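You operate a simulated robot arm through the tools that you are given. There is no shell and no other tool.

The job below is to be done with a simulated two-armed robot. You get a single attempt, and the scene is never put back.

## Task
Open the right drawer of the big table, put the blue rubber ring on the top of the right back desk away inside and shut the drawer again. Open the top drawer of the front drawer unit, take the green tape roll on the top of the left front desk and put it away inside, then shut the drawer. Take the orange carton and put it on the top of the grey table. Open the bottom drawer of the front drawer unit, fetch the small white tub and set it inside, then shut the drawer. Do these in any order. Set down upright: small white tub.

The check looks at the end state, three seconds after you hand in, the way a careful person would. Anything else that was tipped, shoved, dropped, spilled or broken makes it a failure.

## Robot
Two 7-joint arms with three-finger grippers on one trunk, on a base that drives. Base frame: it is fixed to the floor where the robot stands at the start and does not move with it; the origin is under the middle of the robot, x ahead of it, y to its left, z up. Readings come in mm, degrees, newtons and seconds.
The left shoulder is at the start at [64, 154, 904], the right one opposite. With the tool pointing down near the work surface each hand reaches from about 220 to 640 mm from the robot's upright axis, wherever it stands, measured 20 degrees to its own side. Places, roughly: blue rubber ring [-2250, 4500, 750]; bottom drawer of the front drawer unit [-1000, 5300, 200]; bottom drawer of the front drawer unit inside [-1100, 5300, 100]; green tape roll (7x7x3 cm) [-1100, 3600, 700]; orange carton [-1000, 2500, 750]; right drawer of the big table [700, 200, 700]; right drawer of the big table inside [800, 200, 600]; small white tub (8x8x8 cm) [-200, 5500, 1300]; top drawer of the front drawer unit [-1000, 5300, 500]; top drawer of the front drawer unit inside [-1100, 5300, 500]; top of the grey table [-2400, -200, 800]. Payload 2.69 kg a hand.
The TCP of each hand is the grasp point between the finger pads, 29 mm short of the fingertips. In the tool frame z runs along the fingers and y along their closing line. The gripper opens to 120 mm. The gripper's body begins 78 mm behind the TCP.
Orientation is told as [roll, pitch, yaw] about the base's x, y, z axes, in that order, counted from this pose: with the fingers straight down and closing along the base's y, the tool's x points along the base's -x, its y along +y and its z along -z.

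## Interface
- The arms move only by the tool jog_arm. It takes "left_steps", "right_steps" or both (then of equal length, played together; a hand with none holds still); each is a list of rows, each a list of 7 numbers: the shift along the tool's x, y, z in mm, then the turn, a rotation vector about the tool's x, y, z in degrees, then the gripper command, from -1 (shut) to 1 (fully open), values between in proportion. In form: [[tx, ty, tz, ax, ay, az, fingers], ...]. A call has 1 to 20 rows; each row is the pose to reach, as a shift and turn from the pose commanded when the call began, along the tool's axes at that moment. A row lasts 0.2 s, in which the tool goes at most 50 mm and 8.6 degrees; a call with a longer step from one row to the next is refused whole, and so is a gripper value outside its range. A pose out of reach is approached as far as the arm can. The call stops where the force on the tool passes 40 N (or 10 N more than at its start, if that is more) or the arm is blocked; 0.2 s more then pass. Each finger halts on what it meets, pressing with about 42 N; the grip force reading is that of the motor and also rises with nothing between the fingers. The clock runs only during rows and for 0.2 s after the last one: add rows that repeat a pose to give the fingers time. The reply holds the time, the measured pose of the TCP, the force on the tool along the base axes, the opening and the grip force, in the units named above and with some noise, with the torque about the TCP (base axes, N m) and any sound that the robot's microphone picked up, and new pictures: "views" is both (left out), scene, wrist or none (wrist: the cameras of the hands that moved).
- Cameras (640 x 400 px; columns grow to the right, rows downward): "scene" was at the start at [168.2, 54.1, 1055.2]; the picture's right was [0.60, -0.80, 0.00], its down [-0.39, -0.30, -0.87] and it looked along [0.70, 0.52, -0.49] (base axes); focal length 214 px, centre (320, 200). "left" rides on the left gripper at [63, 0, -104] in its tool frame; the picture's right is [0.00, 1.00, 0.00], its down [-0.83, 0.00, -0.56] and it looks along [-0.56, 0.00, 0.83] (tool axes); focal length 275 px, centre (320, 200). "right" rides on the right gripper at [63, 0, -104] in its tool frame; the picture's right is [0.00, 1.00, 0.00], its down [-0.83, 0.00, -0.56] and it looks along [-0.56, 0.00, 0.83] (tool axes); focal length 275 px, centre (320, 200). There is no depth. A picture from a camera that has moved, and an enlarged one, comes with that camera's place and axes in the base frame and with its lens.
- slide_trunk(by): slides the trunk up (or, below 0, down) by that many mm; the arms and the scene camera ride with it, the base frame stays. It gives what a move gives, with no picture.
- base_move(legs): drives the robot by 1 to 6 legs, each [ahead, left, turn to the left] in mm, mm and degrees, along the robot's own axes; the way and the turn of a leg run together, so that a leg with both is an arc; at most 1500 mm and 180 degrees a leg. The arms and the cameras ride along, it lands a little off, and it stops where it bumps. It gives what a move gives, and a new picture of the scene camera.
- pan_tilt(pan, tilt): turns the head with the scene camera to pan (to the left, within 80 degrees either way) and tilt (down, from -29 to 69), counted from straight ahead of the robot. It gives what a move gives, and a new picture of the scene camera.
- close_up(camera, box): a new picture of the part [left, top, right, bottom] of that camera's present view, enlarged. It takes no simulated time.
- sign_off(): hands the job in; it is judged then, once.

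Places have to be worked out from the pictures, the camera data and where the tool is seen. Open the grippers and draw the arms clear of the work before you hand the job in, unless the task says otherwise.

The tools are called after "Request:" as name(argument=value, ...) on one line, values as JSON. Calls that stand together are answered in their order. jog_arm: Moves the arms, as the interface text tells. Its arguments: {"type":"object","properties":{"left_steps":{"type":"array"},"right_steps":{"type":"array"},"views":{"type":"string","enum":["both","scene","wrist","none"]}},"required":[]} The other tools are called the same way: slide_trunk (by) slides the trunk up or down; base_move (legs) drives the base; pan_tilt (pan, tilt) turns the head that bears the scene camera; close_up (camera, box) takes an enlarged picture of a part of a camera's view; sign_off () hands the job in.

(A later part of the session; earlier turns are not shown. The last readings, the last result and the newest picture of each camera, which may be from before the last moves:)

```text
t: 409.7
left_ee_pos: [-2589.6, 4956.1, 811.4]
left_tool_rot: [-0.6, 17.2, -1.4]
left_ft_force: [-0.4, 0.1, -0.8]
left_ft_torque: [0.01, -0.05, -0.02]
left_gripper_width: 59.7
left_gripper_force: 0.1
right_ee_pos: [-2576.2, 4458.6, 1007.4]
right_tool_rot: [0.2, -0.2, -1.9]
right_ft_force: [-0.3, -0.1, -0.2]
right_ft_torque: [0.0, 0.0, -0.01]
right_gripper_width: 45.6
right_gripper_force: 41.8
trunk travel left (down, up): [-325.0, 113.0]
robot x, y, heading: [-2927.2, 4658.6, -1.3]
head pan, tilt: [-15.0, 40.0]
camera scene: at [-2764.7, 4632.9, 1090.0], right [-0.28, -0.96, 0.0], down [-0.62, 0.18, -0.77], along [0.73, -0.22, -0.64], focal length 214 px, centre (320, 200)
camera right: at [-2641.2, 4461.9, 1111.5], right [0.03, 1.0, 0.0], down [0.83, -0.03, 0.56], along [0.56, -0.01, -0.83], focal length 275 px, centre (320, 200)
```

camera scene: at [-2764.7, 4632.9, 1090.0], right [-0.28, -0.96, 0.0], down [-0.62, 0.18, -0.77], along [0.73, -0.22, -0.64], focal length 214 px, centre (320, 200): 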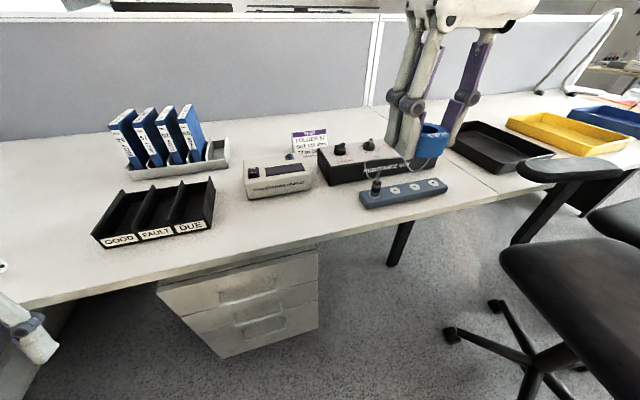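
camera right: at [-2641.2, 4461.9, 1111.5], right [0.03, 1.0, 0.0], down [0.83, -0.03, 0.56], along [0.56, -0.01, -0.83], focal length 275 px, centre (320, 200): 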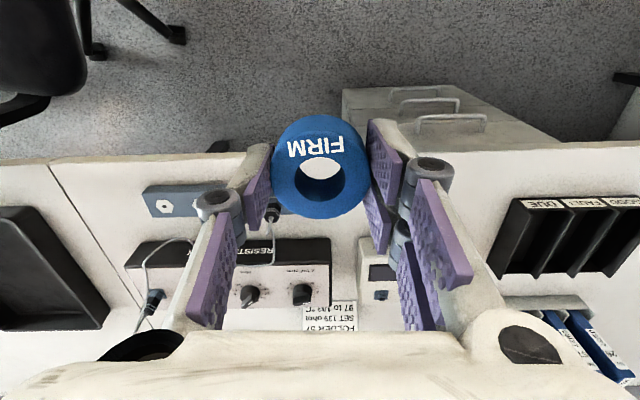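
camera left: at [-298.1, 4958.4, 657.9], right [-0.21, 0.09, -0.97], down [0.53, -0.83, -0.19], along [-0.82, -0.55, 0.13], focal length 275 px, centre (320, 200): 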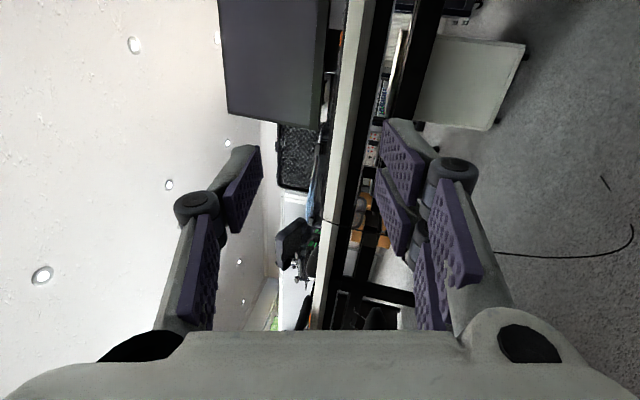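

The ring is held securely. I raise the trunk, level the left hand again, and back out diagonally the way I came.

Request:
slide_trunk(by=110)

Request:
jog_arm(left_steps=[[5, 0, -15, 0, -5.7, 0, 0], [10, 0, -30, 0, -11.4, 0, 0], [15, 0, -45, 0, -17.2, 0, 0], [15, -10, -75, 0, -17.2, 0, 0], [15, -20, -100, 0, -17.2, 0, 0], [15, -20, -100, 0, -17.2, 0, 0]], views="none")

Request:
base_move(legs=[[-520, -305, 0]])

```text
t: 411.1
left_ee_pos: [-2588.4, 4956.6, 920.4]
left_tool_rot: [-0.5, 17.4, -1.5]
left_ft_force: [0.6, 0.4, -0.6]
left_ft_torque: [-0.02, 0.01, 0.01]
left_gripper_width: 59.6
left_gripper_force: 0.1
right_ee_pos: [-2574.7, 4460.6, 1117.0]
right_tool_rot: [0.3, -0.1, -2.0]
right_ft_force: [0.7, -0.4, -0.7]
right_ft_torque: [-0.01, 0.03, -0.04]
right_gripper_width: 45.6
right_gripper_force: 41.7
trunk travel left (down, up): [-435.0, 3.0]
robot x, y, heading: [-2927.9, 4660.5, -1.2]
head pan, tilt: [-15.0, 40.0]
```

```text
t: 412.6
left_ee_pos: [-2573.6, 4937.3, 1020.6]
left_tool_rot: [-0.6, 0.0, -1.2]
left_ft_force: [-1.0, 0.0, 0.4]
left_ft_torque: [-0.04, -0.02, 0.01]
left_gripper_width: 60.0
left_gripper_force: 0.0
right_ee_pos: [-2574.9, 4458.9, 1118.0]
right_tool_rot: [0.3, -0.2, -1.9]
right_ft_force: [-0.6, -0.3, -0.2]
right_ft_torque: [0.04, -0.02, -0.02]
right_gripper_width: 45.7
right_gripper_force: 42.3
trunk travel left (down, up): [-435.0, 3.0]
robot x, y, heading: [-2929.2, 4660.4, -1.3]
head pan, tilt: [-15.0, 40.0]
```

```text
t: 415.9
left_ee_pos: [-3094.3, 4650.9, 1021.9]
left_tool_rot: [-0.7, 0.1, -1.1]
left_ft_force: [0.2, -0.9, 0.9]
left_ft_torque: [0.0, -0.04, 0.01]
left_gripper_width: 59.9
left_gripper_force: 0.0
right_ee_pos: [-3094.4, 4173.1, 1118.0]
right_tool_rot: [0.2, 0.0, -1.7]
right_ft_force: [0.1, -0.5, 0.3]
right_ft_torque: [0.04, -0.04, 0.0]
right_gripper_width: 45.5
right_gripper_force: 42.0
trunk travel left (down, up): [-435.0, 3.0]
robot x, y, heading: [-3450.5, 4374.5, -1.3]
head pan, tilt: [-15.0, 40.0]
camera scene: at [-3365.3, 4348.5, 1215.9], right [-0.28, -0.96, 0.0], down [-0.62, 0.18, -0.77], along [0.74, -0.22, -0.64], focal length 214 px, centre (320, 200)
```

scene: 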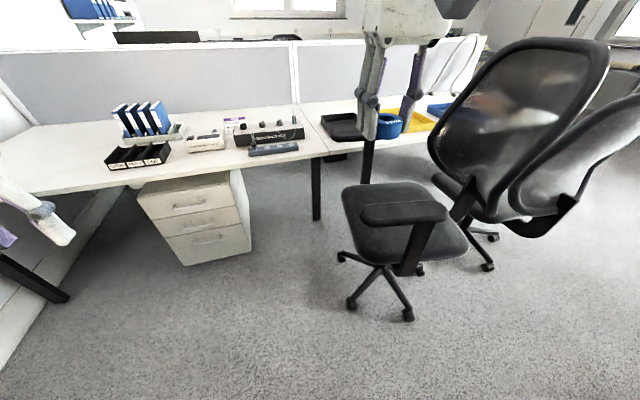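

I turn right to face back down the lane between chairs and rack.

Request:
base_move(legs=[[0, 0, -88.7], [0, -20, 0]])

Request:
pan_tilt(pan=0, tilt=20)

```text
t: 420.5
left_ee_pos: [-3173.5, 4031.6, 1022.4]
left_tool_rot: [-0.7, 0.1, -88.4]
left_ft_force: [0.0, -0.8, -0.1]
left_ft_torque: [-0.01, -0.07, -0.02]
left_gripper_width: 60.0
left_gripper_force: 0.0
right_ee_pos: [-3650.3, 4009.0, 1117.6]
right_tool_rot: [0.2, -0.1, -89.1]
right_ft_force: [0.3, 0.9, -0.2]
right_ft_torque: [0.01, 0.0, 0.03]
right_gripper_width: 45.2
right_gripper_force: 42.2
trunk travel left (down, up): [-435.0, 3.0]
robot x, y, heading: [-3465.4, 4375.7, -88.7]
head pan, tilt: [-15.0, 40.0]
camera scene: at [-3492.5, 4284.0, 1215.9], right [-0.97, 0.23, 0.0], down [0.15, 0.62, -0.77], along [-0.18, -0.74, -0.64], focal length 214 px, centre (320, 200)
```

scene: 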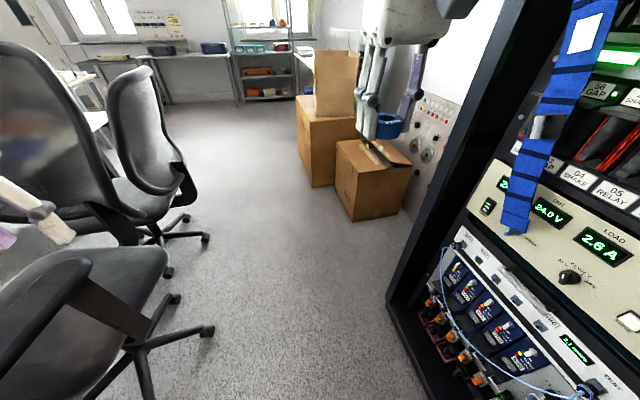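

```text
t: 421.3
left_ee_pos: [-3171.5, 4031.2, 1021.3]
left_tool_rot: [-0.7, 0.0, -88.4]
left_ft_force: [-0.5, -0.7, -0.1]
left_ft_torque: [-0.01, 0.0, 0.03]
left_gripper_width: 60.1
left_gripper_force: 0.0
right_ee_pos: [-3649.4, 4008.8, 1117.6]
right_tool_rot: [0.2, -0.1, -89.0]
right_ft_force: [0.1, 0.9, 0.1]
right_ft_torque: [0.02, 0.03, 0.01]
right_gripper_width: 45.5
right_gripper_force: 42.1
trunk travel left (down, up): [-435.0, 3.0]
robot x, y, heading: [-3465.6, 4372.7, -88.7]
head pan, tilt: [0.0, 20.0]
camera scene: at [-3469.6, 4273.5, 1247.3], right [-1.0, -0.03, 0.0], down [-0.01, 0.34, -0.94], along [0.02, -0.94, -0.34], focal length 214 px, centre (320, 200)
```

scene: 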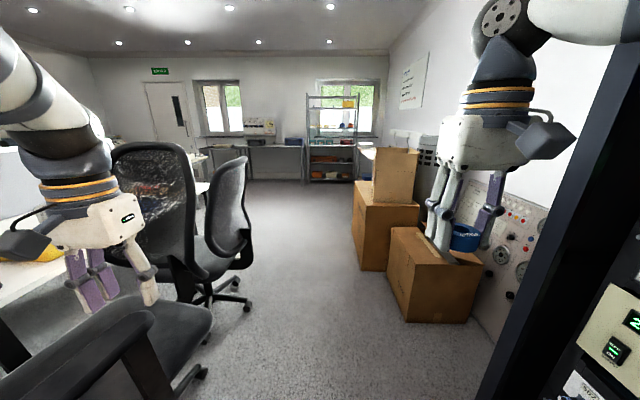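

The lane ahead is clear: chairs reach x≈-3010 and boxes start at x≈-3790. I straighten the heading and drive down to y≈1880.

Request:
base_move(legs=[[0, 0, -1.3], [1250, 0, 0]])

Request:
base_move(legs=[[1250, 0, 0]])

```text
t: 428.1
left_ee_pos: [-3167.9, 2747.6, 1022.0]
left_tool_rot: [-0.5, 0.0, -89.2]
left_ft_force: [-0.7, 0.2, 0.6]
left_ft_torque: [0.01, -0.01, -0.03]
left_gripper_width: 59.9
left_gripper_force: 0.1
right_ee_pos: [-3646.2, 2732.9, 1117.7]
right_tool_rot: [0.2, -0.1, -89.9]
right_ft_force: [-0.2, -0.2, 0.4]
right_ft_torque: [0.02, -0.03, 0.02]
right_gripper_width: 45.3
right_gripper_force: 42.6
trunk travel left (down, up): [-435.0, 3.0]
robot x, y, heading: [-3457.9, 3094.1, -89.4]
head pan, tilt: [0.0, 20.0]
camera scene: at [-3461.9, 2994.3, 1247.3], right [-1.0, -0.01, 0.0], down [0.0, 0.34, -0.94], along [0.01, -0.94, -0.34], focal length 214 px, centre (320, 200)
```

scene: 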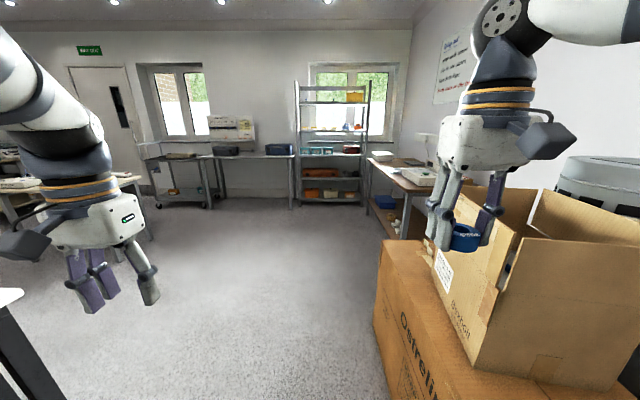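

```text
t: 434.4
left_ee_pos: [-3163.0, 1497.3, 1021.3]
left_tool_rot: [-0.6, 0.0, -89.7]
left_ft_force: [-0.1, -0.6, 0.6]
left_ft_torque: [0.04, 0.01, 0.0]
left_gripper_width: 59.7
left_gripper_force: 0.0
right_ee_pos: [-3641.0, 1484.2, 1117.1]
right_tool_rot: [0.2, -0.1, -90.4]
right_ft_force: [0.4, -1.2, 0.5]
right_ft_torque: [0.01, -0.04, 0.0]
right_gripper_width: 45.4
right_gripper_force: 42.1
trunk travel left (down, up): [-435.0, 3.0]
robot x, y, heading: [-3451.1, 1841.1, -89.5]
head pan, tilt: [0.0, 20.0]
camera scene: at [-3454.1, 1745.1, 1247.3], right [-1.0, 0.0, 0.0], down [0.0, 0.34, -0.94], along [0.0, -0.94, -0.34], focal length 214 px, centre (320, 200)
```

scene: 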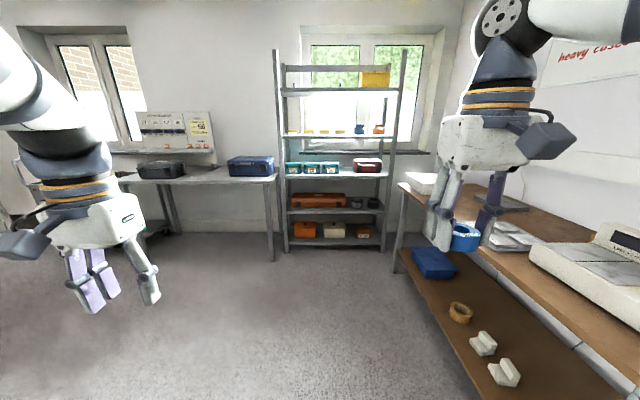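

I'm at the corridor; the grey table is ahead with free space between the black and the blue case. Next I fetch the carton: I turn left to heading 0° and drive along the corridor.

Request:
base_move(legs=[[0, 0, 89.5], [1400, 0, 0]])

Request:
base_move(legs=[[1250, 0, 0]])

```text
t: 445.3
left_ee_pos: [-1673.4, 2113.6, 1021.2]
left_tool_rot: [-0.7, 0.1, -0.9]
left_ft_force: [0.1, 0.5, 0.2]
left_ft_torque: [0.01, 0.02, -0.02]
left_gripper_width: 59.9
left_gripper_force: 0.1
right_ee_pos: [-1669.9, 1637.3, 1118.3]
right_tool_rot: [0.2, -0.2, -1.5]
right_ft_force: [0.3, -1.0, -0.4]
right_ft_torque: [-0.01, 0.01, 0.0]
right_gripper_width: 45.5
right_gripper_force: 42.2
trunk travel left (down, up): [-435.0, 3.0]
robot x, y, heading: [-2025.1, 1833.6, -0.9]
head pan, tilt: [0.0, 20.0]
camera scene: at [-1930.9, 1831.7, 1247.3], right [-0.02, -1.0, 0.0], down [-0.34, 0.01, -0.94], along [0.94, -0.02, -0.34], focal length 214 px, centre (320, 200)
```

scene: 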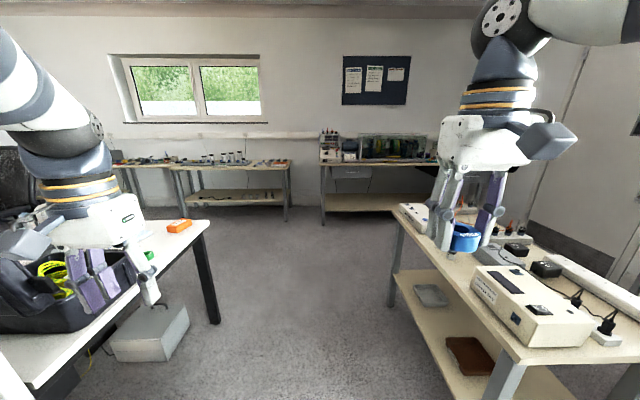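

```text
t: 451.6
left_ee_pos: [-427.8, 2091.5, 1022.0]
left_tool_rot: [-0.6, 0.0, -1.0]
left_ft_force: [-0.7, -0.1, 0.2]
left_ft_torque: [0.01, 0.03, -0.02]
left_gripper_width: 60.2
left_gripper_force: 0.0
right_ee_pos: [-425.7, 1613.7, 1118.4]
right_tool_rot: [0.2, -0.1, -1.4]
right_ft_force: [-1.1, -0.1, 0.2]
right_ft_torque: [-0.03, 0.01, 0.01]
right_gripper_width: 45.8
right_gripper_force: 41.9
trunk travel left (down, up): [-435.0, 3.0]
robot x, y, heading: [-784.1, 1813.4, -0.9]
head pan, tilt: [0.0, 20.0]
camera scene: at [-686.8, 1809.6, 1247.3], right [-0.02, -1.0, 0.0], down [-0.34, 0.01, -0.94], along [0.94, -0.02, -0.34], focal length 214 px, centre (320, 200)
```

scene: 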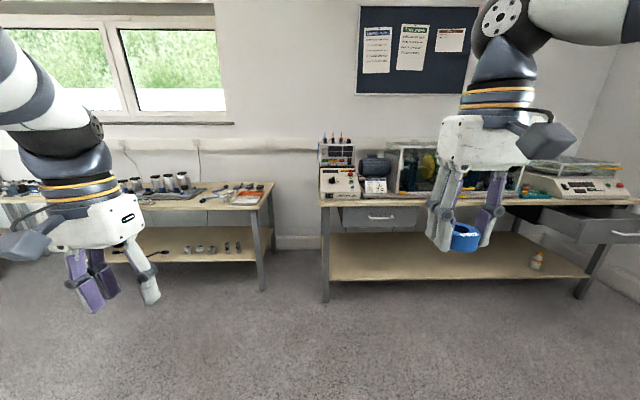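

The carton is on the desk corner to my left. I turn left to face it.

Request:
base_move(legs=[[0, 0, 91], [100, -30, 0]])

Request:
pan_tilt(pan=10, tilt=40)

Request:
close_up(camera="scene", box=[200, 130, 400, 255])

```text
t: 456.6
left_ee_pos: [-1028.4, 2267.6, 1022.3]
left_tool_rot: [-0.6, 0.0, 89.0]
left_ft_force: [0.3, 0.5, -0.2]
left_ft_torque: [-0.01, 0.01, -0.01]
left_gripper_width: 59.9
left_gripper_force: 0.1
right_ee_pos: [-552.0, 2266.0, 1116.9]
right_tool_rot: [0.2, -0.2, 88.3]
right_ft_force: [-0.8, 0.4, -0.5]
right_ft_torque: [-0.02, 0.02, -0.02]
right_gripper_width: 45.6
right_gripper_force: 42.0
trunk travel left (down, up): [-435.0, 3.0]
robot x, y, heading: [-748.5, 1910.4, 88.7]
head pan, tilt: [0.0, 20.0]
camera scene: at [-751.3, 2010.8, 1247.4], right [1.0, -0.02, 0.0], down [-0.01, -0.34, -0.94], along [0.02, 0.94, -0.34], focal length 214 px, centre (320, 200)
```

scene: 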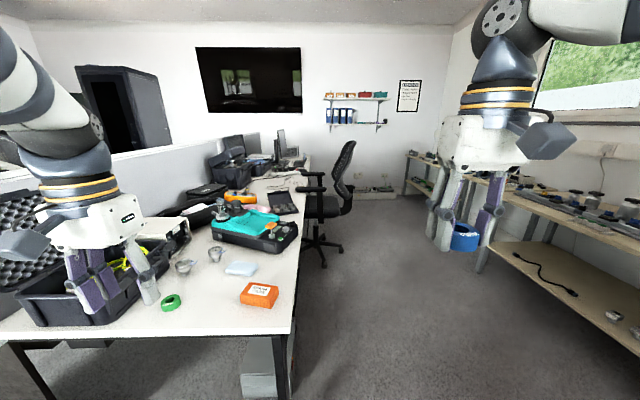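

```text
t: 457.4
left_ee_pos: [-1028.6, 2266.2, 1022.3]
left_tool_rot: [-0.5, -0.1, 88.8]
left_ft_force: [0.0, 0.1, -0.1]
left_ft_torque: [0.01, -0.02, -0.01]
left_gripper_width: 59.8
left_gripper_force: 0.0
right_ee_pos: [-551.9, 2266.2, 1117.1]
right_tool_rot: [0.1, -0.1, 88.3]
right_ft_force: [-0.1, 0.0, 0.2]
right_ft_torque: [0.0, -0.01, 0.0]
right_gripper_width: 45.2
right_gripper_force: 41.9
trunk travel left (down, up): [-435.0, 3.0]
robot x, y, heading: [-751.0, 1912.1, 88.8]
head pan, tilt: [10.0, 40.0]
camera scene: at [-766.5, 2001.1, 1216.0], right [0.99, 0.15, 0.0], down [0.1, -0.63, -0.77], along [-0.12, 0.76, -0.64], focal length 214 px, centre (320, 200)
```

scene: 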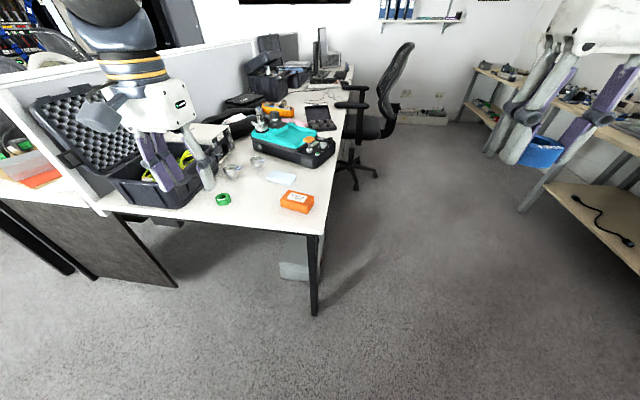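

```text
3.20 times, centred on (300, 192) of scene
camera zoom: at [-766.5, 2001.1, 1216.0], right [0.99, 0.15, 0.0], down [0.1, -0.63, -0.77], along [-0.12, 0.76, -0.64], focal length 686 px, centre (384, 224)
```

zoom: 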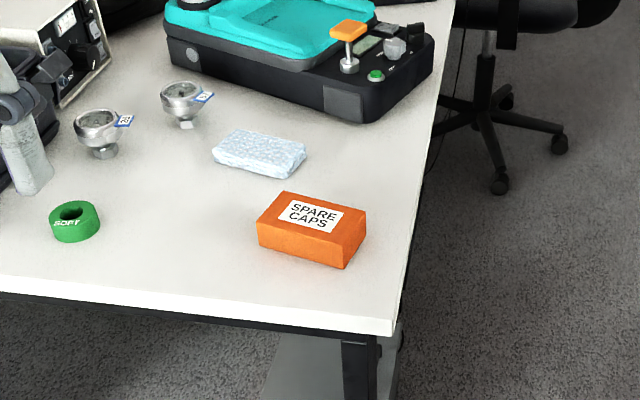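

The carton ("SPARE CAPS") is about 96×55×35 mm, centred at [-928, 2543] and turned about -11°. I drive 150 mm closer and yaw the left hand so it can close across the short side.

Request:
base_move(legs=[[150, 0, 0]])

Request:
jog_arm(left_steps=[[0, -6, 0, 0, 0, -7.9, 0.2], [0, -12, 0, 0, 0, -15.9, 0.3], [0, -18, 0, 0, 0, -23.8, 0.3], [0, -24, 0, 0, 0, -31.7, 0.3], [0, -30, 0, 0, 0, -39.6, 0.3], [0, -36, 0, 0, 0, -47.6, 0.3], [0, -42, 0, 0, 0, -55.5, 0.3], [0, -48, 0, 0, 0, -63.4, 0.3], [0, -54, 0, 0, 0, -71.4, 0.3], [0, -60, 0, 0, 0, -79.3, 0.3], [0, -60, 0, 0, 0, -79.3, 0.3]])

```text
t: 458.8
left_ee_pos: [-1025.4, 2416.6, 1021.0]
left_tool_rot: [-0.6, 0.0, 88.8]
left_ft_force: [-0.2, 0.3, -0.1]
left_ft_torque: [-0.01, 0.0, 0.0]
left_gripper_width: 59.9
left_gripper_force: 0.0
right_ee_pos: [-546.6, 2414.2, 1118.1]
right_tool_rot: [0.2, -0.1, 88.1]
right_ft_force: [0.3, -0.5, -0.1]
right_ft_torque: [-0.04, 0.03, 0.0]
right_gripper_width: 45.5
right_gripper_force: 41.7
trunk travel left (down, up): [-435.0, 3.0]
robot x, y, heading: [-745.9, 2064.1, 88.5]
head pan, tilt: [10.0, 40.0]
camera scene: at [-762.9, 2149.4, 1215.9], right [0.99, 0.15, 0.0], down [0.1, -0.64, -0.77], along [-0.12, 0.76, -0.64], focal length 214 px, centre (320, 200)
```

scene: 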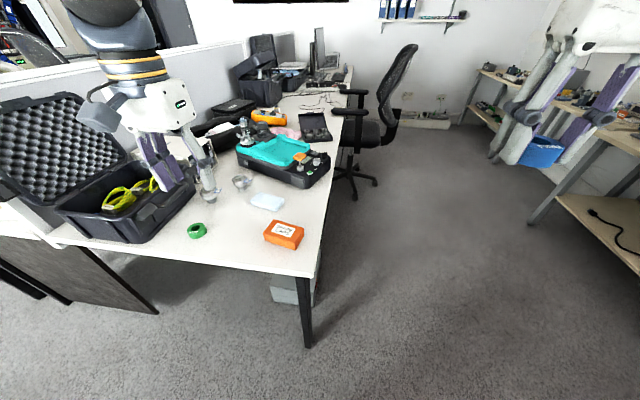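

```text
t: 461.2
left_ee_pos: [-966.7, 2412.9, 1020.6]
left_tool_rot: [-0.1, 1.6, 168.5]
left_ft_force: [0.1, 0.9, -0.7]
left_ft_torque: [0.02, 0.0, -0.02]
left_gripper_width: 77.9
left_gripper_force: 0.1
right_ee_pos: [-546.9, 2414.9, 1116.7]
right_tool_rot: [0.2, -0.2, 88.2]
right_ft_force: [-0.1, 0.3, 0.1]
right_ft_torque: [-0.01, 0.0, -0.01]
right_gripper_width: 45.3
right_gripper_force: 42.2
trunk travel left (down, up): [-435.0, 3.0]
robot x, y, heading: [-747.9, 2057.3, 88.6]
head pan, tilt: [10.0, 40.0]
camera scene: at [-740.1, 2150.2, 1217.9], right [0.99, -0.12, 0.0], down [-0.07, -0.62, -0.78], along [0.09, 0.78, -0.62], focal length 214 px, centre (320, 200)
camera left: at [-907.3, 2401.1, 1126.1], right [-0.2, -0.98, 0.0], down [-0.83, 0.17, 0.53], along [-0.52, 0.11, -0.85], focal length 275 px, centre (320, 200)
```

scene: 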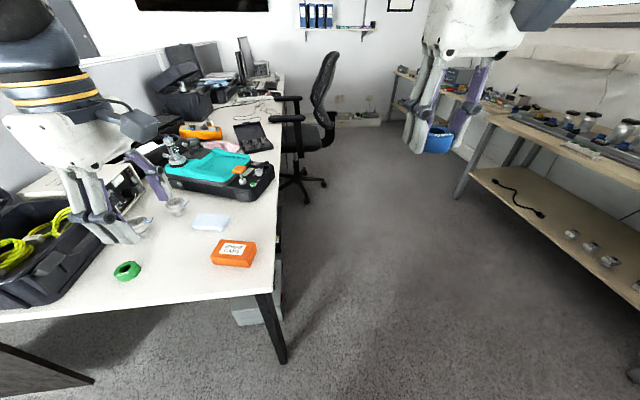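
left: 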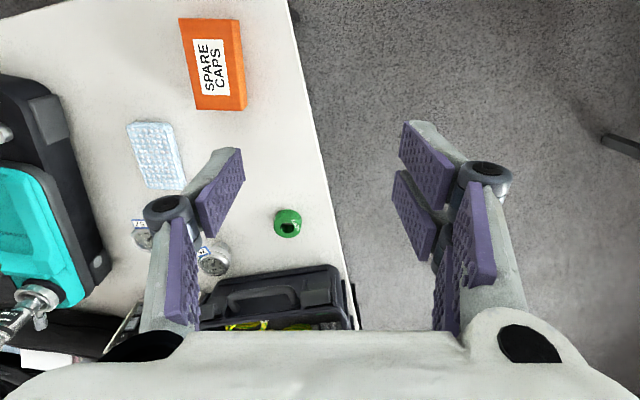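

The left hand is aligned with the carton's short side (within 2°). The carton centre reads about [-920, 2541]. I move over it to z≈900.

Request:
jog_arm(left_steps=[[5, -34, 10, 0, 0, 0, 0.3], [10, -68, 40, 0, 0, 0, 0.3], [15, -101, 80, 0, 0, 0, 0.3], [20, -135, 120, 0, 0, 0, 0.3], [20, -135, 120, 0, 0, 0, 0.3]])

```text
refused: row 3 steps farther than a row can; nothing moved
```

The step was a bit too long; I use shorter rows.

Request:
jog_arm(left_steps=[[3, -25, 10, 0, 0, 0, 0.3], [7, -50, 30, 0, 0, 0, 0.3], [11, -75, 55, 0, 0, 0, 0.3], [15, -100, 80, 0, 0, 0, 0.3], [18, -120, 105, 0, 0, 0, 0.3], [20, -135, 120, 0, 0, 0, 0.3], [20, -135, 120, 0, 0, 0, 0.3]])

```text
t: 462.8
left_ee_pos: [-914.5, 2541.4, 900.8]
left_tool_rot: [-0.2, 0.6, 167.9]
left_ft_force: [-0.8, 0.2, 0.1]
left_ft_torque: [0.01, 0.0, 0.0]
left_gripper_width: 78.0
left_gripper_force: 0.1
right_ee_pos: [-546.1, 2414.0, 1118.7]
right_tool_rot: [0.2, -0.2, 88.1]
right_ft_force: [0.4, -0.1, -0.5]
right_ft_torque: [-0.02, -0.01, 0.0]
right_gripper_width: 45.2
right_gripper_force: 41.9
trunk travel left (down, up): [-435.0, 3.0]
robot x, y, heading: [-747.5, 2061.9, 88.8]
head pan, tilt: [10.0, 40.0]
camera scene: at [-762.9, 2148.4, 1216.0], right [0.99, 0.15, 0.0], down [0.1, -0.64, -0.77], along [-0.12, 0.76, -0.64], focal length 214 px, centre (320, 200)
camera left: at [-855.3, 2527.9, 1006.1], right [-0.21, -0.98, 0.0], down [-0.82, 0.18, 0.55], along [-0.53, 0.12, -0.84], focal length 275 px, centre (320, 200)
```

scene: 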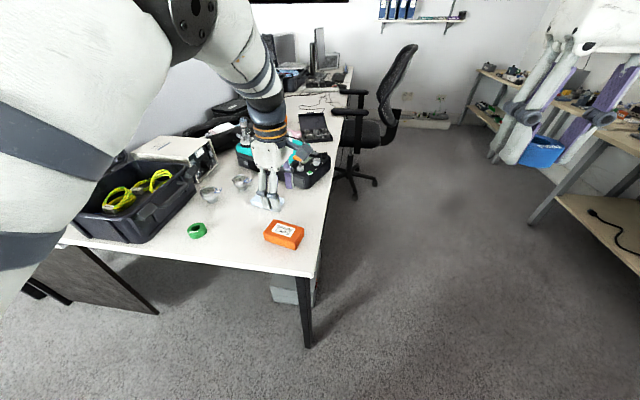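
left: 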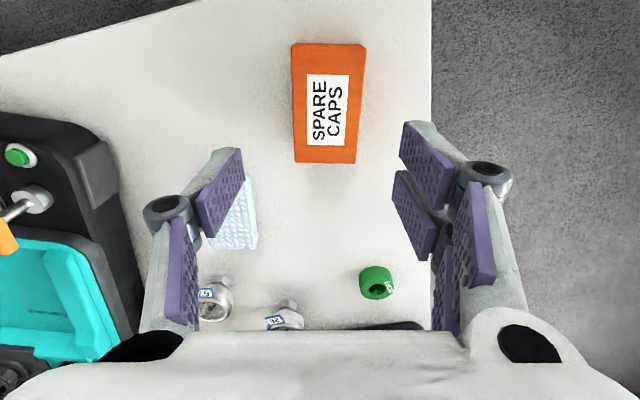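

The carton is nearly centred (about 6 mm off along the closing line). I descend to TCP z≈775.

Request:
jog_arm(left_steps=[[0, 2, 30, 0, 0, 0, 0.3], [0, 4, 60, 0, 0, 0, 0.3], [0, 5, 90, 0, 0, 0, 0.3], [0, 5, 115, 0, 0, 0, 0.3], [0, 5, 126, 0, 0, 0, 0.3], [0, 5, 126, 0, 0, 0, 0.3]])

```text
t: 464.2
left_ee_pos: [-914.2, 2536.5, 776.3]
left_tool_rot: [-0.2, 0.7, 167.9]
left_ft_force: [0.0, -0.5, 0.2]
left_ft_torque: [0.0, -0.01, -0.01]
left_gripper_width: 78.0
left_gripper_force: 0.1
right_ee_pos: [-547.1, 2413.5, 1117.0]
right_tool_rot: [0.3, -0.2, 88.1]
right_ft_force: [-0.2, 0.1, 0.4]
right_ft_torque: [0.02, 0.02, 0.01]
right_gripper_width: 45.5
right_gripper_force: 41.8
trunk travel left (down, up): [-435.0, 3.0]
robot x, y, heading: [-746.9, 2063.8, 88.6]
head pan, tilt: [10.0, 40.0]
camera scene: at [-762.9, 2148.7, 1216.0], right [0.99, 0.15, 0.0], down [0.1, -0.64, -0.77], along [-0.12, 0.76, -0.64], focal length 214 px, centre (320, 200)
camera left: at [-854.3, 2523.5, 879.4], right [-0.21, -0.98, 0.0], down [-0.82, 0.18, 0.55], along [-0.53, 0.12, -0.84], focal length 275 px, centre (320, 200)
```

scene: 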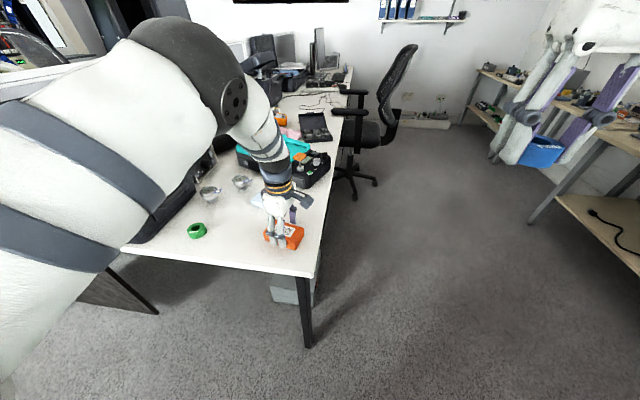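
left: 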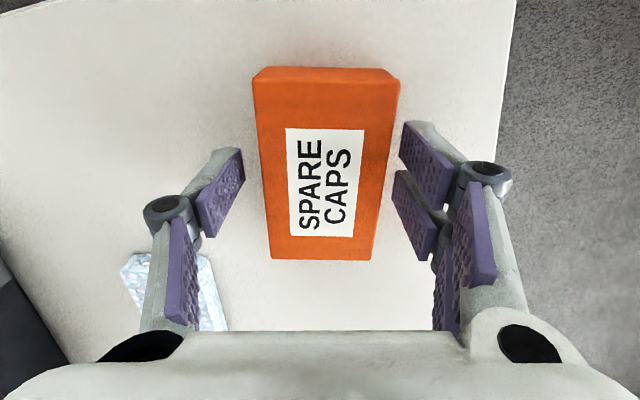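

The box top is level with the TCP (box ≈50 mm high). I lower 16 mm more and close across its short side.

Request:
jog_arm(left_steps=[[4, 1, 8, 0, 0, 0, 0.3], [7, 1, 16, 0, 0, 0, 0.3], [7, 1, 16, 0, 0, 0, 0.1], [7, 1, 16, 0, 0, 0, -0.1], [7, 1, 16, 0, 0, 0, -0.3], [7, 1, 16, 0, 0, 0, -0.3]], views="wrist")

```text
t: 465.6
left_ee_pos: [-908.5, 2535.0, 759.9]
left_tool_rot: [-0.1, 0.6, 168.0]
left_ft_force: [-0.5, 0.9, 0.2]
left_ft_torque: [0.03, -0.02, 0.0]
left_gripper_width: 59.5
left_gripper_force: 42.1
right_ee_pos: [-547.2, 2412.3, 1118.8]
right_tool_rot: [0.3, -0.1, 88.1]
right_ft_force: [-0.1, 0.1, -0.1]
right_ft_torque: [0.01, -0.02, 0.01]
right_gripper_width: 45.4
right_gripper_force: 42.0
trunk travel left (down, up): [-435.0, 3.0]
robot x, y, heading: [-746.9, 2060.6, 88.5]
head pan, tilt: [10.0, 40.0]
camera left: at [-848.2, 2521.5, 864.0], right [-0.21, -0.98, 0.0], down [-0.82, 0.18, 0.55], along [-0.53, 0.12, -0.84], focal length 275 px, centre (320, 200)
```

left: 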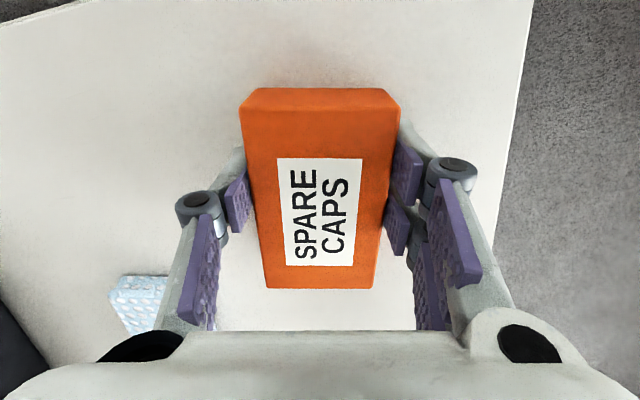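

The carton is gripped (59.5 mm, 42 N). I lift it and draw it back toward the body.

Request:
jog_arm(left_steps=[[0, 0, -20, 0, 0, 0, -0.4], [0, 0, -55, 0, 0, 0, -0.4], [0, 0, -95, 0, 0, 0, -0.4], [0, 0, -135, 0, 0, 0, -0.4], [0, 30, -165, 0, 0, 0, -0.4], [0, 60, -195, 0, 0, 0, -0.4], [0, 95, -220, 0, 0, 0, -0.4], [0, 130, -240, 0, 0, 0, -0.4], [0, 150, -250, 0, 0, 0, -0.4]])

```text
t: 467.6
left_ee_pos: [-950.3, 2409.2, 996.8]
left_tool_rot: [0.2, 1.7, 168.3]
left_ft_force: [0.2, -0.6, -0.5]
left_ft_torque: [-0.03, -0.04, -0.04]
left_gripper_width: 59.0
left_gripper_force: 42.0
left hand out of reach, approached as far as the arm can: row 8, 9
right_ee_pos: [-547.6, 2412.9, 1117.4]
right_tool_rot: [0.2, 0.0, 88.2]
right_ft_force: [-0.4, -0.3, -0.8]
right_ft_torque: [0.03, 0.02, 0.02]
right_gripper_width: 45.4
right_gripper_force: 42.0
trunk travel left (down, up): [-435.0, 3.0]
robot x, y, heading: [-748.6, 2062.3, 88.6]
head pan, tilt: [10.0, 40.0]
camera scene: at [-734.7, 2151.0, 1220.8], right [0.98, -0.19, 0.0], down [-0.11, -0.59, -0.8], along [0.15, 0.79, -0.6], focal length 214 px, centre (320, 200)
camera left: at [-891.7, 2397.0, 1102.8], right [-0.21, -0.98, 0.0], down [-0.83, 0.18, 0.53], along [-0.52, 0.11, -0.85], focal length 275 px, centre (320, 200)
```

scene: 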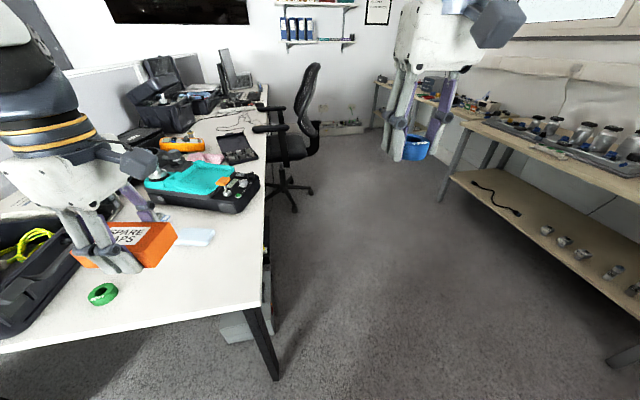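
left: 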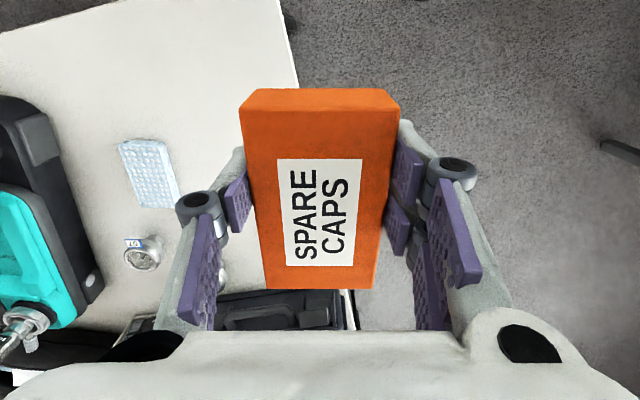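

Carton in the left hand, ring in the right. I go to the big table first: strafe right into the aisle and reverse down it.

Request:
base_move(legs=[[-150, 0, 1.4], [0, -600, 0], [-1450, 0, 0]])

Request:
base_move(legs=[[-120, 0, 0], [0, 0, -90]])

Request:
pan_tilt(pan=-10, tilt=40)

```text
t: 480.5
left_ee_pos: [-347.4, 796.2, 999.1]
left_tool_rot: [-0.1, 1.1, 170.3]
left_ft_force: [0.5, 0.1, -1.4]
left_ft_torque: [0.01, -0.04, 0.02]
left_gripper_width: 59.1
left_gripper_force: 42.8
right_ee_pos: [54.4, 816.4, 1116.9]
right_tool_rot: [0.3, -0.1, 90.2]
right_ft_force: [-0.6, 0.1, 0.1]
right_ft_torque: [0.0, 0.03, -0.01]
right_gripper_width: 45.3
right_gripper_force: 42.1
trunk travel left (down, up): [-435.0, 3.0]
robot x, y, heading: [-132.6, 454.6, 90.7]
head pan, tilt: [10.0, 40.0]
camera scene: at [-120.2, 544.0, 1218.9], right [0.98, -0.19, 0.0], down [-0.12, -0.6, -0.79], along [0.15, 0.77, -0.62], focal length 214 px, centre (320, 200)
```

scene: 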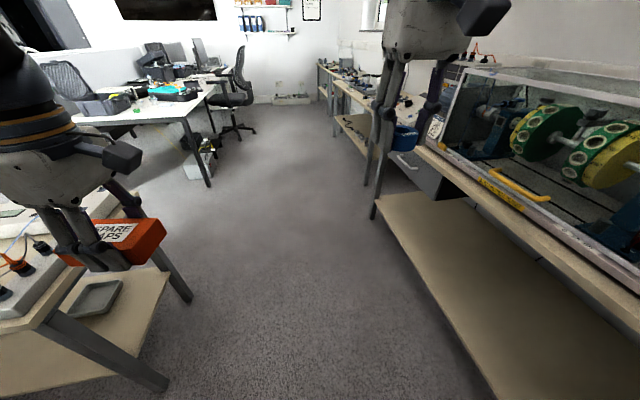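

```text
t: 485.6
left_ee_pos: [213.0, 546.0, 999.8]
left_tool_rot: [-0.2, 1.5, 80.0]
left_ft_force: [-0.1, 0.5, 0.1]
left_ft_torque: [0.02, -0.01, -0.02]
left_gripper_width: 59.1
left_gripper_force: 42.0
right_ee_pos: [227.7, 144.0, 1117.7]
right_tool_rot: [0.2, -0.1, -0.2]
right_ft_force: [-0.2, -0.7, 0.2]
right_ft_torque: [0.0, -0.01, 0.01]
right_gripper_width: 45.4
right_gripper_force: 41.8
trunk travel left (down, up): [-435.0, 3.0]
robot x, y, heading: [-128.9, 330.5, 0.2]
head pan, tilt: [10.0, 40.0]
camera scene: at [-44.9, 318.3, 1217.3], right [-0.17, -0.99, 0.0], down [-0.62, 0.11, -0.78], along [0.77, -0.13, -0.63], focal length 214 px, centre (320, 200)
```

scene: 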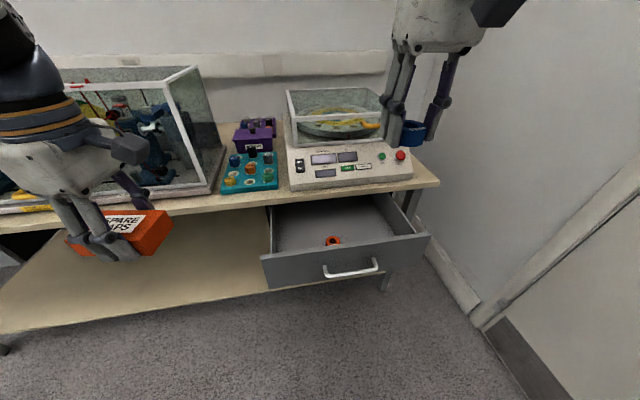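

```text
t: 486.4
left_ee_pos: [211.4, 547.2, 1001.0]
left_tool_rot: [-0.2, 1.5, 80.0]
left_ft_force: [0.7, 0.5, -0.1]
left_ft_torque: [-0.05, -0.01, 0.0]
left_gripper_width: 59.0
left_gripper_force: 42.1
right_ee_pos: [227.8, 143.4, 1118.1]
right_tool_rot: [0.2, -0.2, -0.2]
right_ft_force: [0.4, -0.7, 0.2]
right_ft_torque: [-0.02, 0.02, 0.02]
right_gripper_width: 45.6
right_gripper_force: 42.0
trunk travel left (down, up): [-435.0, 3.0]
robot x, y, heading: [-128.6, 331.9, 0.3]
head pan, tilt: [-10.0, 40.0]
camera scene: at [-45.4, 317.4, 1217.1], right [-0.18, -0.98, 0.0], down [-0.62, 0.12, -0.77], along [0.76, -0.14, -0.63], focal length 214 px, centre (320, 200)
```

scene: 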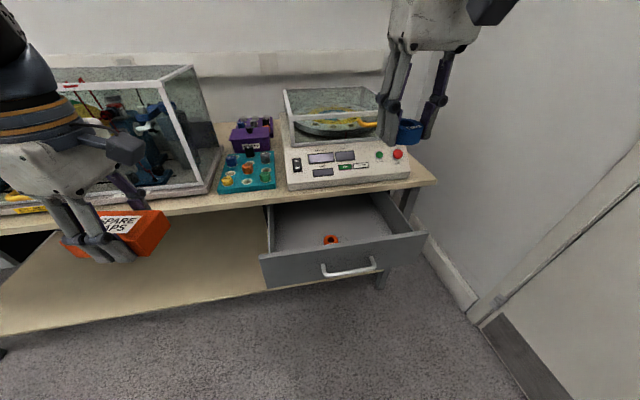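

The drawer is still open, with an orange ring inside at about [420, 194]. I'll put the blue ring down beside it near [400, 95]. I drive 80 mm closer and bring the right hand over.

Request:
base_move(legs=[[80, 0, 0]])

Request:
jog_arm(right_steps=[[-23, -12, 15, 0, 0, 0, -0.6], [-46, -24, 40, 0, 0, 0, -0.6], [-69, -36, 75, 0, 0, 0, -0.6], [-92, -48, 110, 0, 0, 0, -0.6], [-92, -48, 155, 0, 0, 0, -0.6], [-92, -48, 200, 0, 0, 0, -0.6], [-92, -48, 240, 0, 0, 0, -0.6], [-92, -48, 280, 0, 0, 0, -0.6], [-92, -48, 310, 0, 0, 0, -0.6], [-92, -48, 310, 0, 0, 0, -0.6]])

```text
t: 487.4
left_ee_pos: [292.6, 545.3, 1000.4]
left_tool_rot: [-0.2, 1.5, 79.9]
left_ft_force: [0.3, -0.5, -1.3]
left_ft_torque: [-0.03, 0.01, 0.0]
left_gripper_width: 59.2
left_gripper_force: 41.9
right_ee_pos: [307.3, 145.0, 1118.6]
right_tool_rot: [0.2, 0.0, -0.2]
right_ft_force: [0.2, -0.3, -0.7]
right_ft_torque: [0.01, 0.04, 0.02]
right_gripper_width: 45.5
right_gripper_force: 41.5
trunk travel left (down, up): [-435.0, 3.0]
robot x, y, heading: [-55.4, 331.6, 0.1]
head pan, tilt: [-10.0, 40.0]
camera scene: at [34.0, 318.1, 1216.7], right [-0.18, -0.98, 0.0], down [-0.63, 0.11, -0.77], along [0.76, -0.14, -0.64], focal length 214 px, centre (320, 200)
```

scene: 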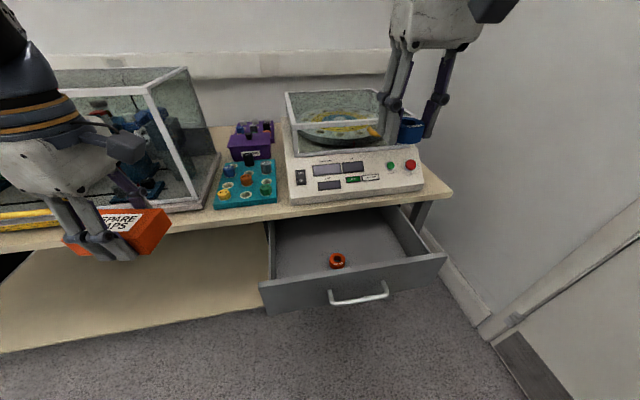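

```text
t: 489.6
left_ee_pos: [290.8, 545.6, 1000.7]
left_tool_rot: [-0.2, 1.6, 80.1]
left_ft_force: [0.6, -0.8, -0.6]
left_ft_torque: [-0.01, 0.01, -0.02]
left_gripper_width: 59.0
left_gripper_force: 42.0
right_ee_pos: [397.6, 98.5, 806.3]
right_tool_rot: [0.2, -0.2, -0.2]
right_ft_force: [0.0, -0.5, -0.5]
right_ft_torque: [0.02, 0.01, -0.01]
right_gripper_width: 45.4
right_gripper_force: 42.8
trunk travel left (down, up): [-435.0, 3.0]
robot x, y, heading: [-51.7, 332.2, -0.0]
head pan, tilt: [-10.0, 40.0]
camera scene: at [33.0, 318.2, 1216.4], right [-0.18, -0.98, 0.0], down [-0.63, 0.11, -0.77], along [0.76, -0.14, -0.64], focal length 214 px, centre (320, 200)
camera right: at [333.3, 97.9, 910.4], right [0.0, 1.0, 0.0], down [0.83, 0.0, 0.56], along [0.56, 0.0, -0.83], focal length 275 px, centre (320, 200)
```

scene: 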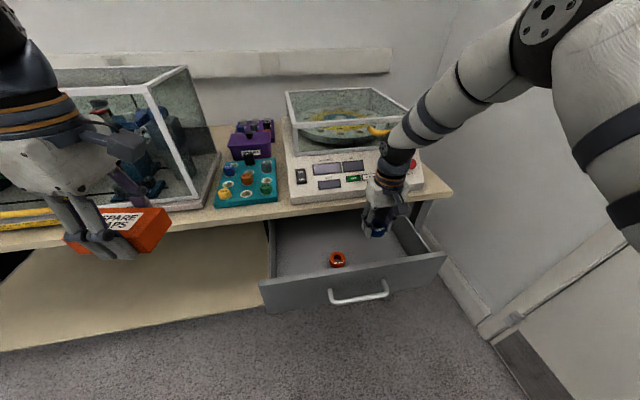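
right: 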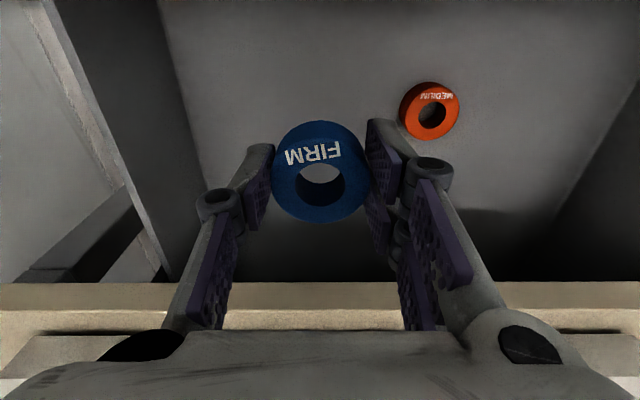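

The blue ring hangs over free drawer floor, 100 mm from the orange one. I lower it into the drawer.

Request:
jog_arm(right_steps=[[0, 0, 30, 0, 0, 0, -0.6], [0, 0, 60, 0, 0, 0, -0.6], [0, 0, 85, 0, 0, 0, -0.6], [0, 0, 95, 0, 0, 0, -0.6], [0, 0, 101, 0, 0, 0, -0.6], [0, 0, 106, 0, 0, 0, -0.6]], views="wrist")

```text
t: 491.1
left_ee_pos: [292.8, 546.3, 999.8]
left_tool_rot: [-0.2, 1.5, 80.0]
left_ft_force: [-0.2, 0.3, -0.7]
left_ft_torque: [-0.02, -0.01, 0.01]
left_gripper_width: 59.2
left_gripper_force: 41.8
right_ee_pos: [399.8, 99.0, 699.8]
right_tool_rot: [0.2, -0.1, -0.4]
right_ft_force: [-0.4, -0.2, -0.7]
right_ft_torque: [0.0, -0.01, 0.02]
right_gripper_width: 45.3
right_gripper_force: 41.8
trunk travel left (down, up): [-435.0, 3.0]
robot x, y, heading: [-54.8, 331.7, 0.3]
head pan, tilt: [-10.0, 40.0]
camera right: at [335.4, 98.7, 804.1], right [0.0, 1.0, 0.0], down [0.83, 0.0, 0.56], along [0.56, 0.0, -0.83], focal length 275 px, centre (320, 200)
```

right: 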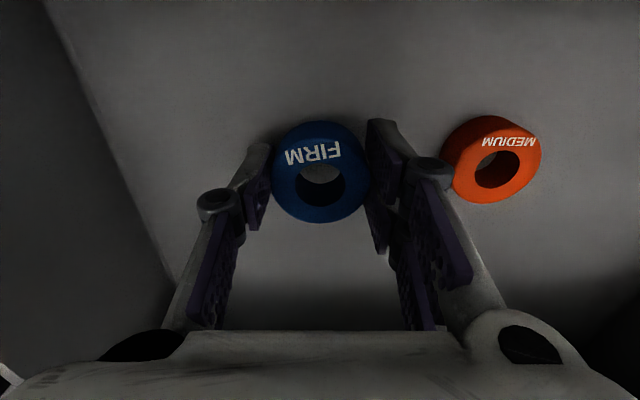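

The orange ring on the floor looks only slightly lower than the blue one; a few mm remain. I lower gently until contact.

Request:
jog_arm(right_steps=[[0, 0, 3, 0, 0, 0, -0.6], [0, 0, 6, 0, 0, 0, -0.6], [0, 0, 9, 0, 0, 0, -0.6], [0, 0, 12, 0, 0, 0, -0.6]], views="wrist")

```text
t: 492.1
left_ee_pos: [290.9, 545.4, 999.4]
left_tool_rot: [-0.3, 1.5, 80.0]
left_ft_force: [-0.3, -0.5, -0.6]
left_ft_torque: [-0.03, 0.04, 0.01]
left_gripper_width: 59.0
left_gripper_force: 42.2
right_ee_pos: [400.5, 97.9, 689.1]
right_tool_rot: [0.2, -0.2, -0.2]
right_ft_force: [0.0, 1.3, -0.9]
right_ft_torque: [0.0, 0.0, 0.02]
right_gripper_width: 45.4
right_gripper_force: 41.9
trunk travel left (down, up): [-435.0, 3.0]
robot x, y, heading: [-50.4, 334.9, 0.3]
head pan, tilt: [-10.0, 40.0]
camera right: at [336.2, 98.1, 793.3], right [0.0, 1.0, 0.0], down [0.83, 0.0, 0.56], along [0.56, 0.0, -0.83], focal length 275 px, centre (320, 200)
```

right: 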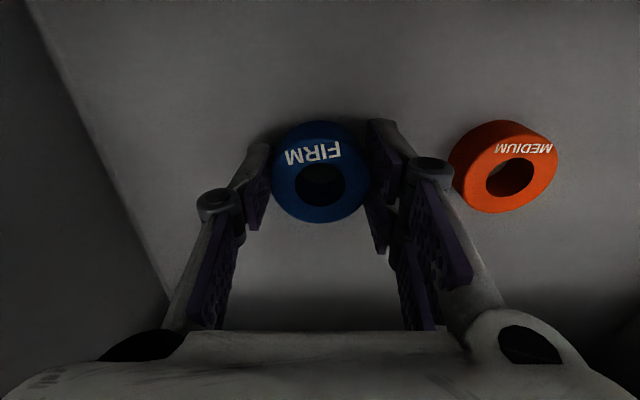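

No contact yet at 689; I lower a bit more.

Request:
jog_arm(right_steps=[[0, 0, 3, 0, 0, 0, -0.6], [0, 0, 6, 0, 0, 0, -0.6], [0, 0, 9, 0, 0, 0, -0.6], [0, 0, 12, 0, 0, 0, -0.6]], views="wrist")

```text
t: 493.1
left_ee_pos: [291.7, 545.6, 1000.8]
left_tool_rot: [-0.3, 1.6, 79.9]
left_ft_force: [-0.6, 0.3, -1.4]
left_ft_torque: [0.04, 0.01, -0.02]
left_gripper_width: 59.2
left_gripper_force: 42.1
right_ee_pos: [400.1, 96.9, 677.4]
right_tool_rot: [0.2, -0.1, -0.2]
right_ft_force: [-0.6, -0.1, -0.6]
right_ft_torque: [-0.04, -0.03, -0.02]
right_gripper_width: 45.3
right_gripper_force: 42.0
trunk travel left (down, up): [-435.0, 3.0]
robot x, y, heading: [-52.4, 333.4, 0.2]
head pan, tilt: [-10.0, 40.0]
camera right: at [336.1, 97.8, 781.8], right [0.0, 1.0, 0.0], down [0.83, 0.0, 0.56], along [0.56, 0.0, -0.83], focal length 275 px, centre (320, 200)
```

right: 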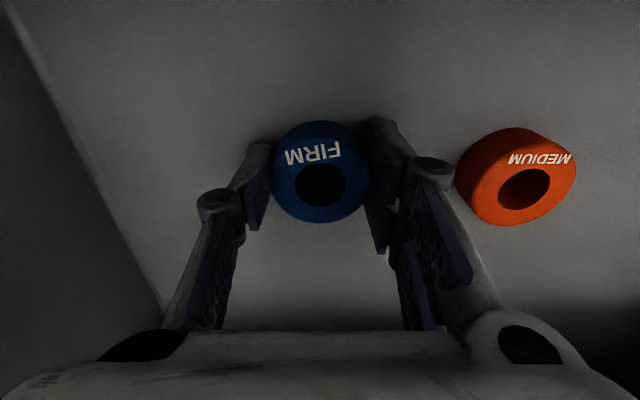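

Still free at 677; I continue down slowly.

Request:
jog_arm(right_steps=[[0, 0, 3, 0, 0, 0, -0.6], [0, 0, 6, 0, 0, 0, -0.6], [0, 0, 9, 0, 0, 0, -0.6], [0, 0, 12, 0, 0, 0, -0.6], [0, 0, 15, 0, 0, 0, -0.6]], views="wrist")

```text
t: 494.0
left_ee_pos: [289.7, 546.7, 1000.1]
left_tool_rot: [-0.4, 1.5, 80.1]
left_ft_force: [0.6, -0.3, -1.2]
left_ft_torque: [-0.03, 0.02, -0.01]
left_gripper_width: 58.9
left_gripper_force: 41.4
right_ee_pos: [406.2, 97.9, 674.6]
right_tool_rot: [0.1, -1.2, -0.3]
right_ft_force: [0.7, -0.6, 32.0]
right_ft_torque: [0.02, 0.27, -0.01]
right_gripper_width: 45.4
right_gripper_force: 41.9
trunk travel left (down, up): [-435.0, 3.0]
robot x, y, heading: [-51.5, 332.2, 0.4]
head pan, tilt: [-10.0, 40.0]
stopped in row 4 (right hand): the force on the tool passed its limit at 44 N (the readings are from after the stop); the commanded pose is now the measured one
camera right: at [340.0, 98.2, 777.1], right [0.0, 1.0, 0.0], down [0.82, 0.0, 0.57], along [0.57, 0.0, -0.82], focal length 275 px, centre (320, 200)
```

right: 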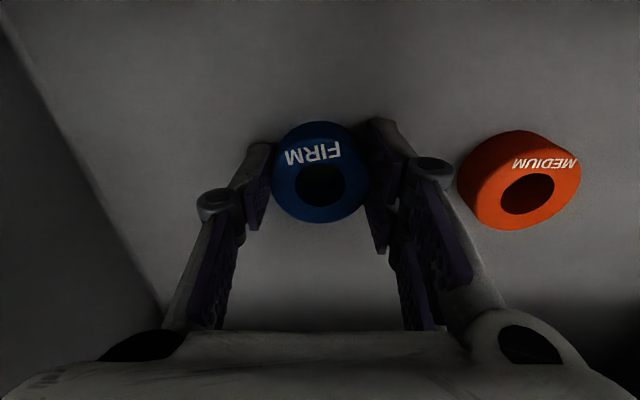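

Contact with the drawer floor. I ease off, open the fingers modestly and lift straight up.

Request:
jog_arm(right_steps=[[0, 0, -3, 0, 1.2, 0, -0.3], [0, 0, -3, 0, 1.2, 0, -0.05], [0, 0, -3, 0, 1.2, 0, 0.15], [0, 0, -3, 0, 1.2, 0, 0.15], [0, 0, -30, 0, 1.2, 0, 0.15], [0, 0, -70, 0, 1.2, 0, 0.15], [0, 0, -115, 0, 1.2, 0, 0.15], [0, 0, -160, 0, 1.2, 0, 0.15], [0, 0, -200, 0, 1.2, 0, 0.15]])

```text
t: 496.0
left_ee_pos: [291.4, 545.9, 1001.1]
left_tool_rot: [-0.2, 1.5, 80.1]
left_ft_force: [-0.1, 0.6, -0.3]
left_ft_torque: [0.0, -0.06, -0.05]
left_gripper_width: 59.1
left_gripper_force: 41.8
right_ee_pos: [401.6, 96.1, 870.6]
right_tool_rot: [0.2, 0.6, -0.2]
right_ft_force: [-0.8, 0.4, -0.4]
right_ft_torque: [0.0, -0.04, -0.01]
right_gripper_width: 69.0
right_gripper_force: 0.1
trunk travel left (down, up): [-435.0, 3.0]
robot x, y, heading: [-54.3, 331.5, 0.5]
head pan, tilt: [-10.0, 40.0]
camera scene: at [32.6, 318.5, 1216.2], right [-0.18, -0.98, 0.0], down [-0.63, 0.11, -0.77], along [0.76, -0.14, -0.64], focal length 214 px, centre (320, 200)
camera right: at [338.8, 97.2, 975.1], right [0.0, 1.0, 0.0], down [0.84, 0.0, 0.55], along [0.55, 0.0, -0.84], focal length 275 px, centre (320, 200)
```

scene: 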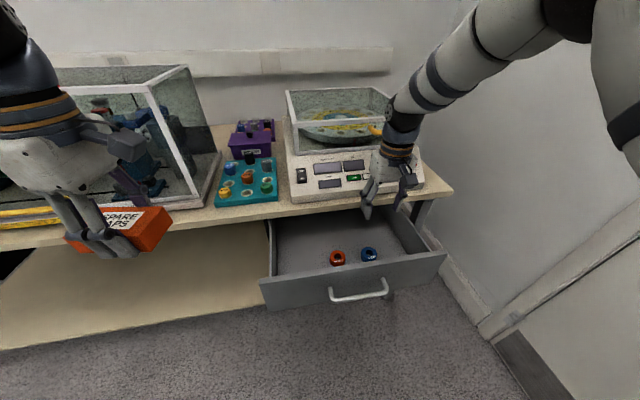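
right: 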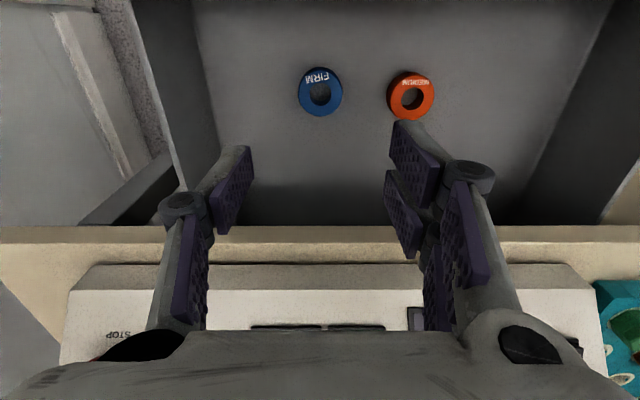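

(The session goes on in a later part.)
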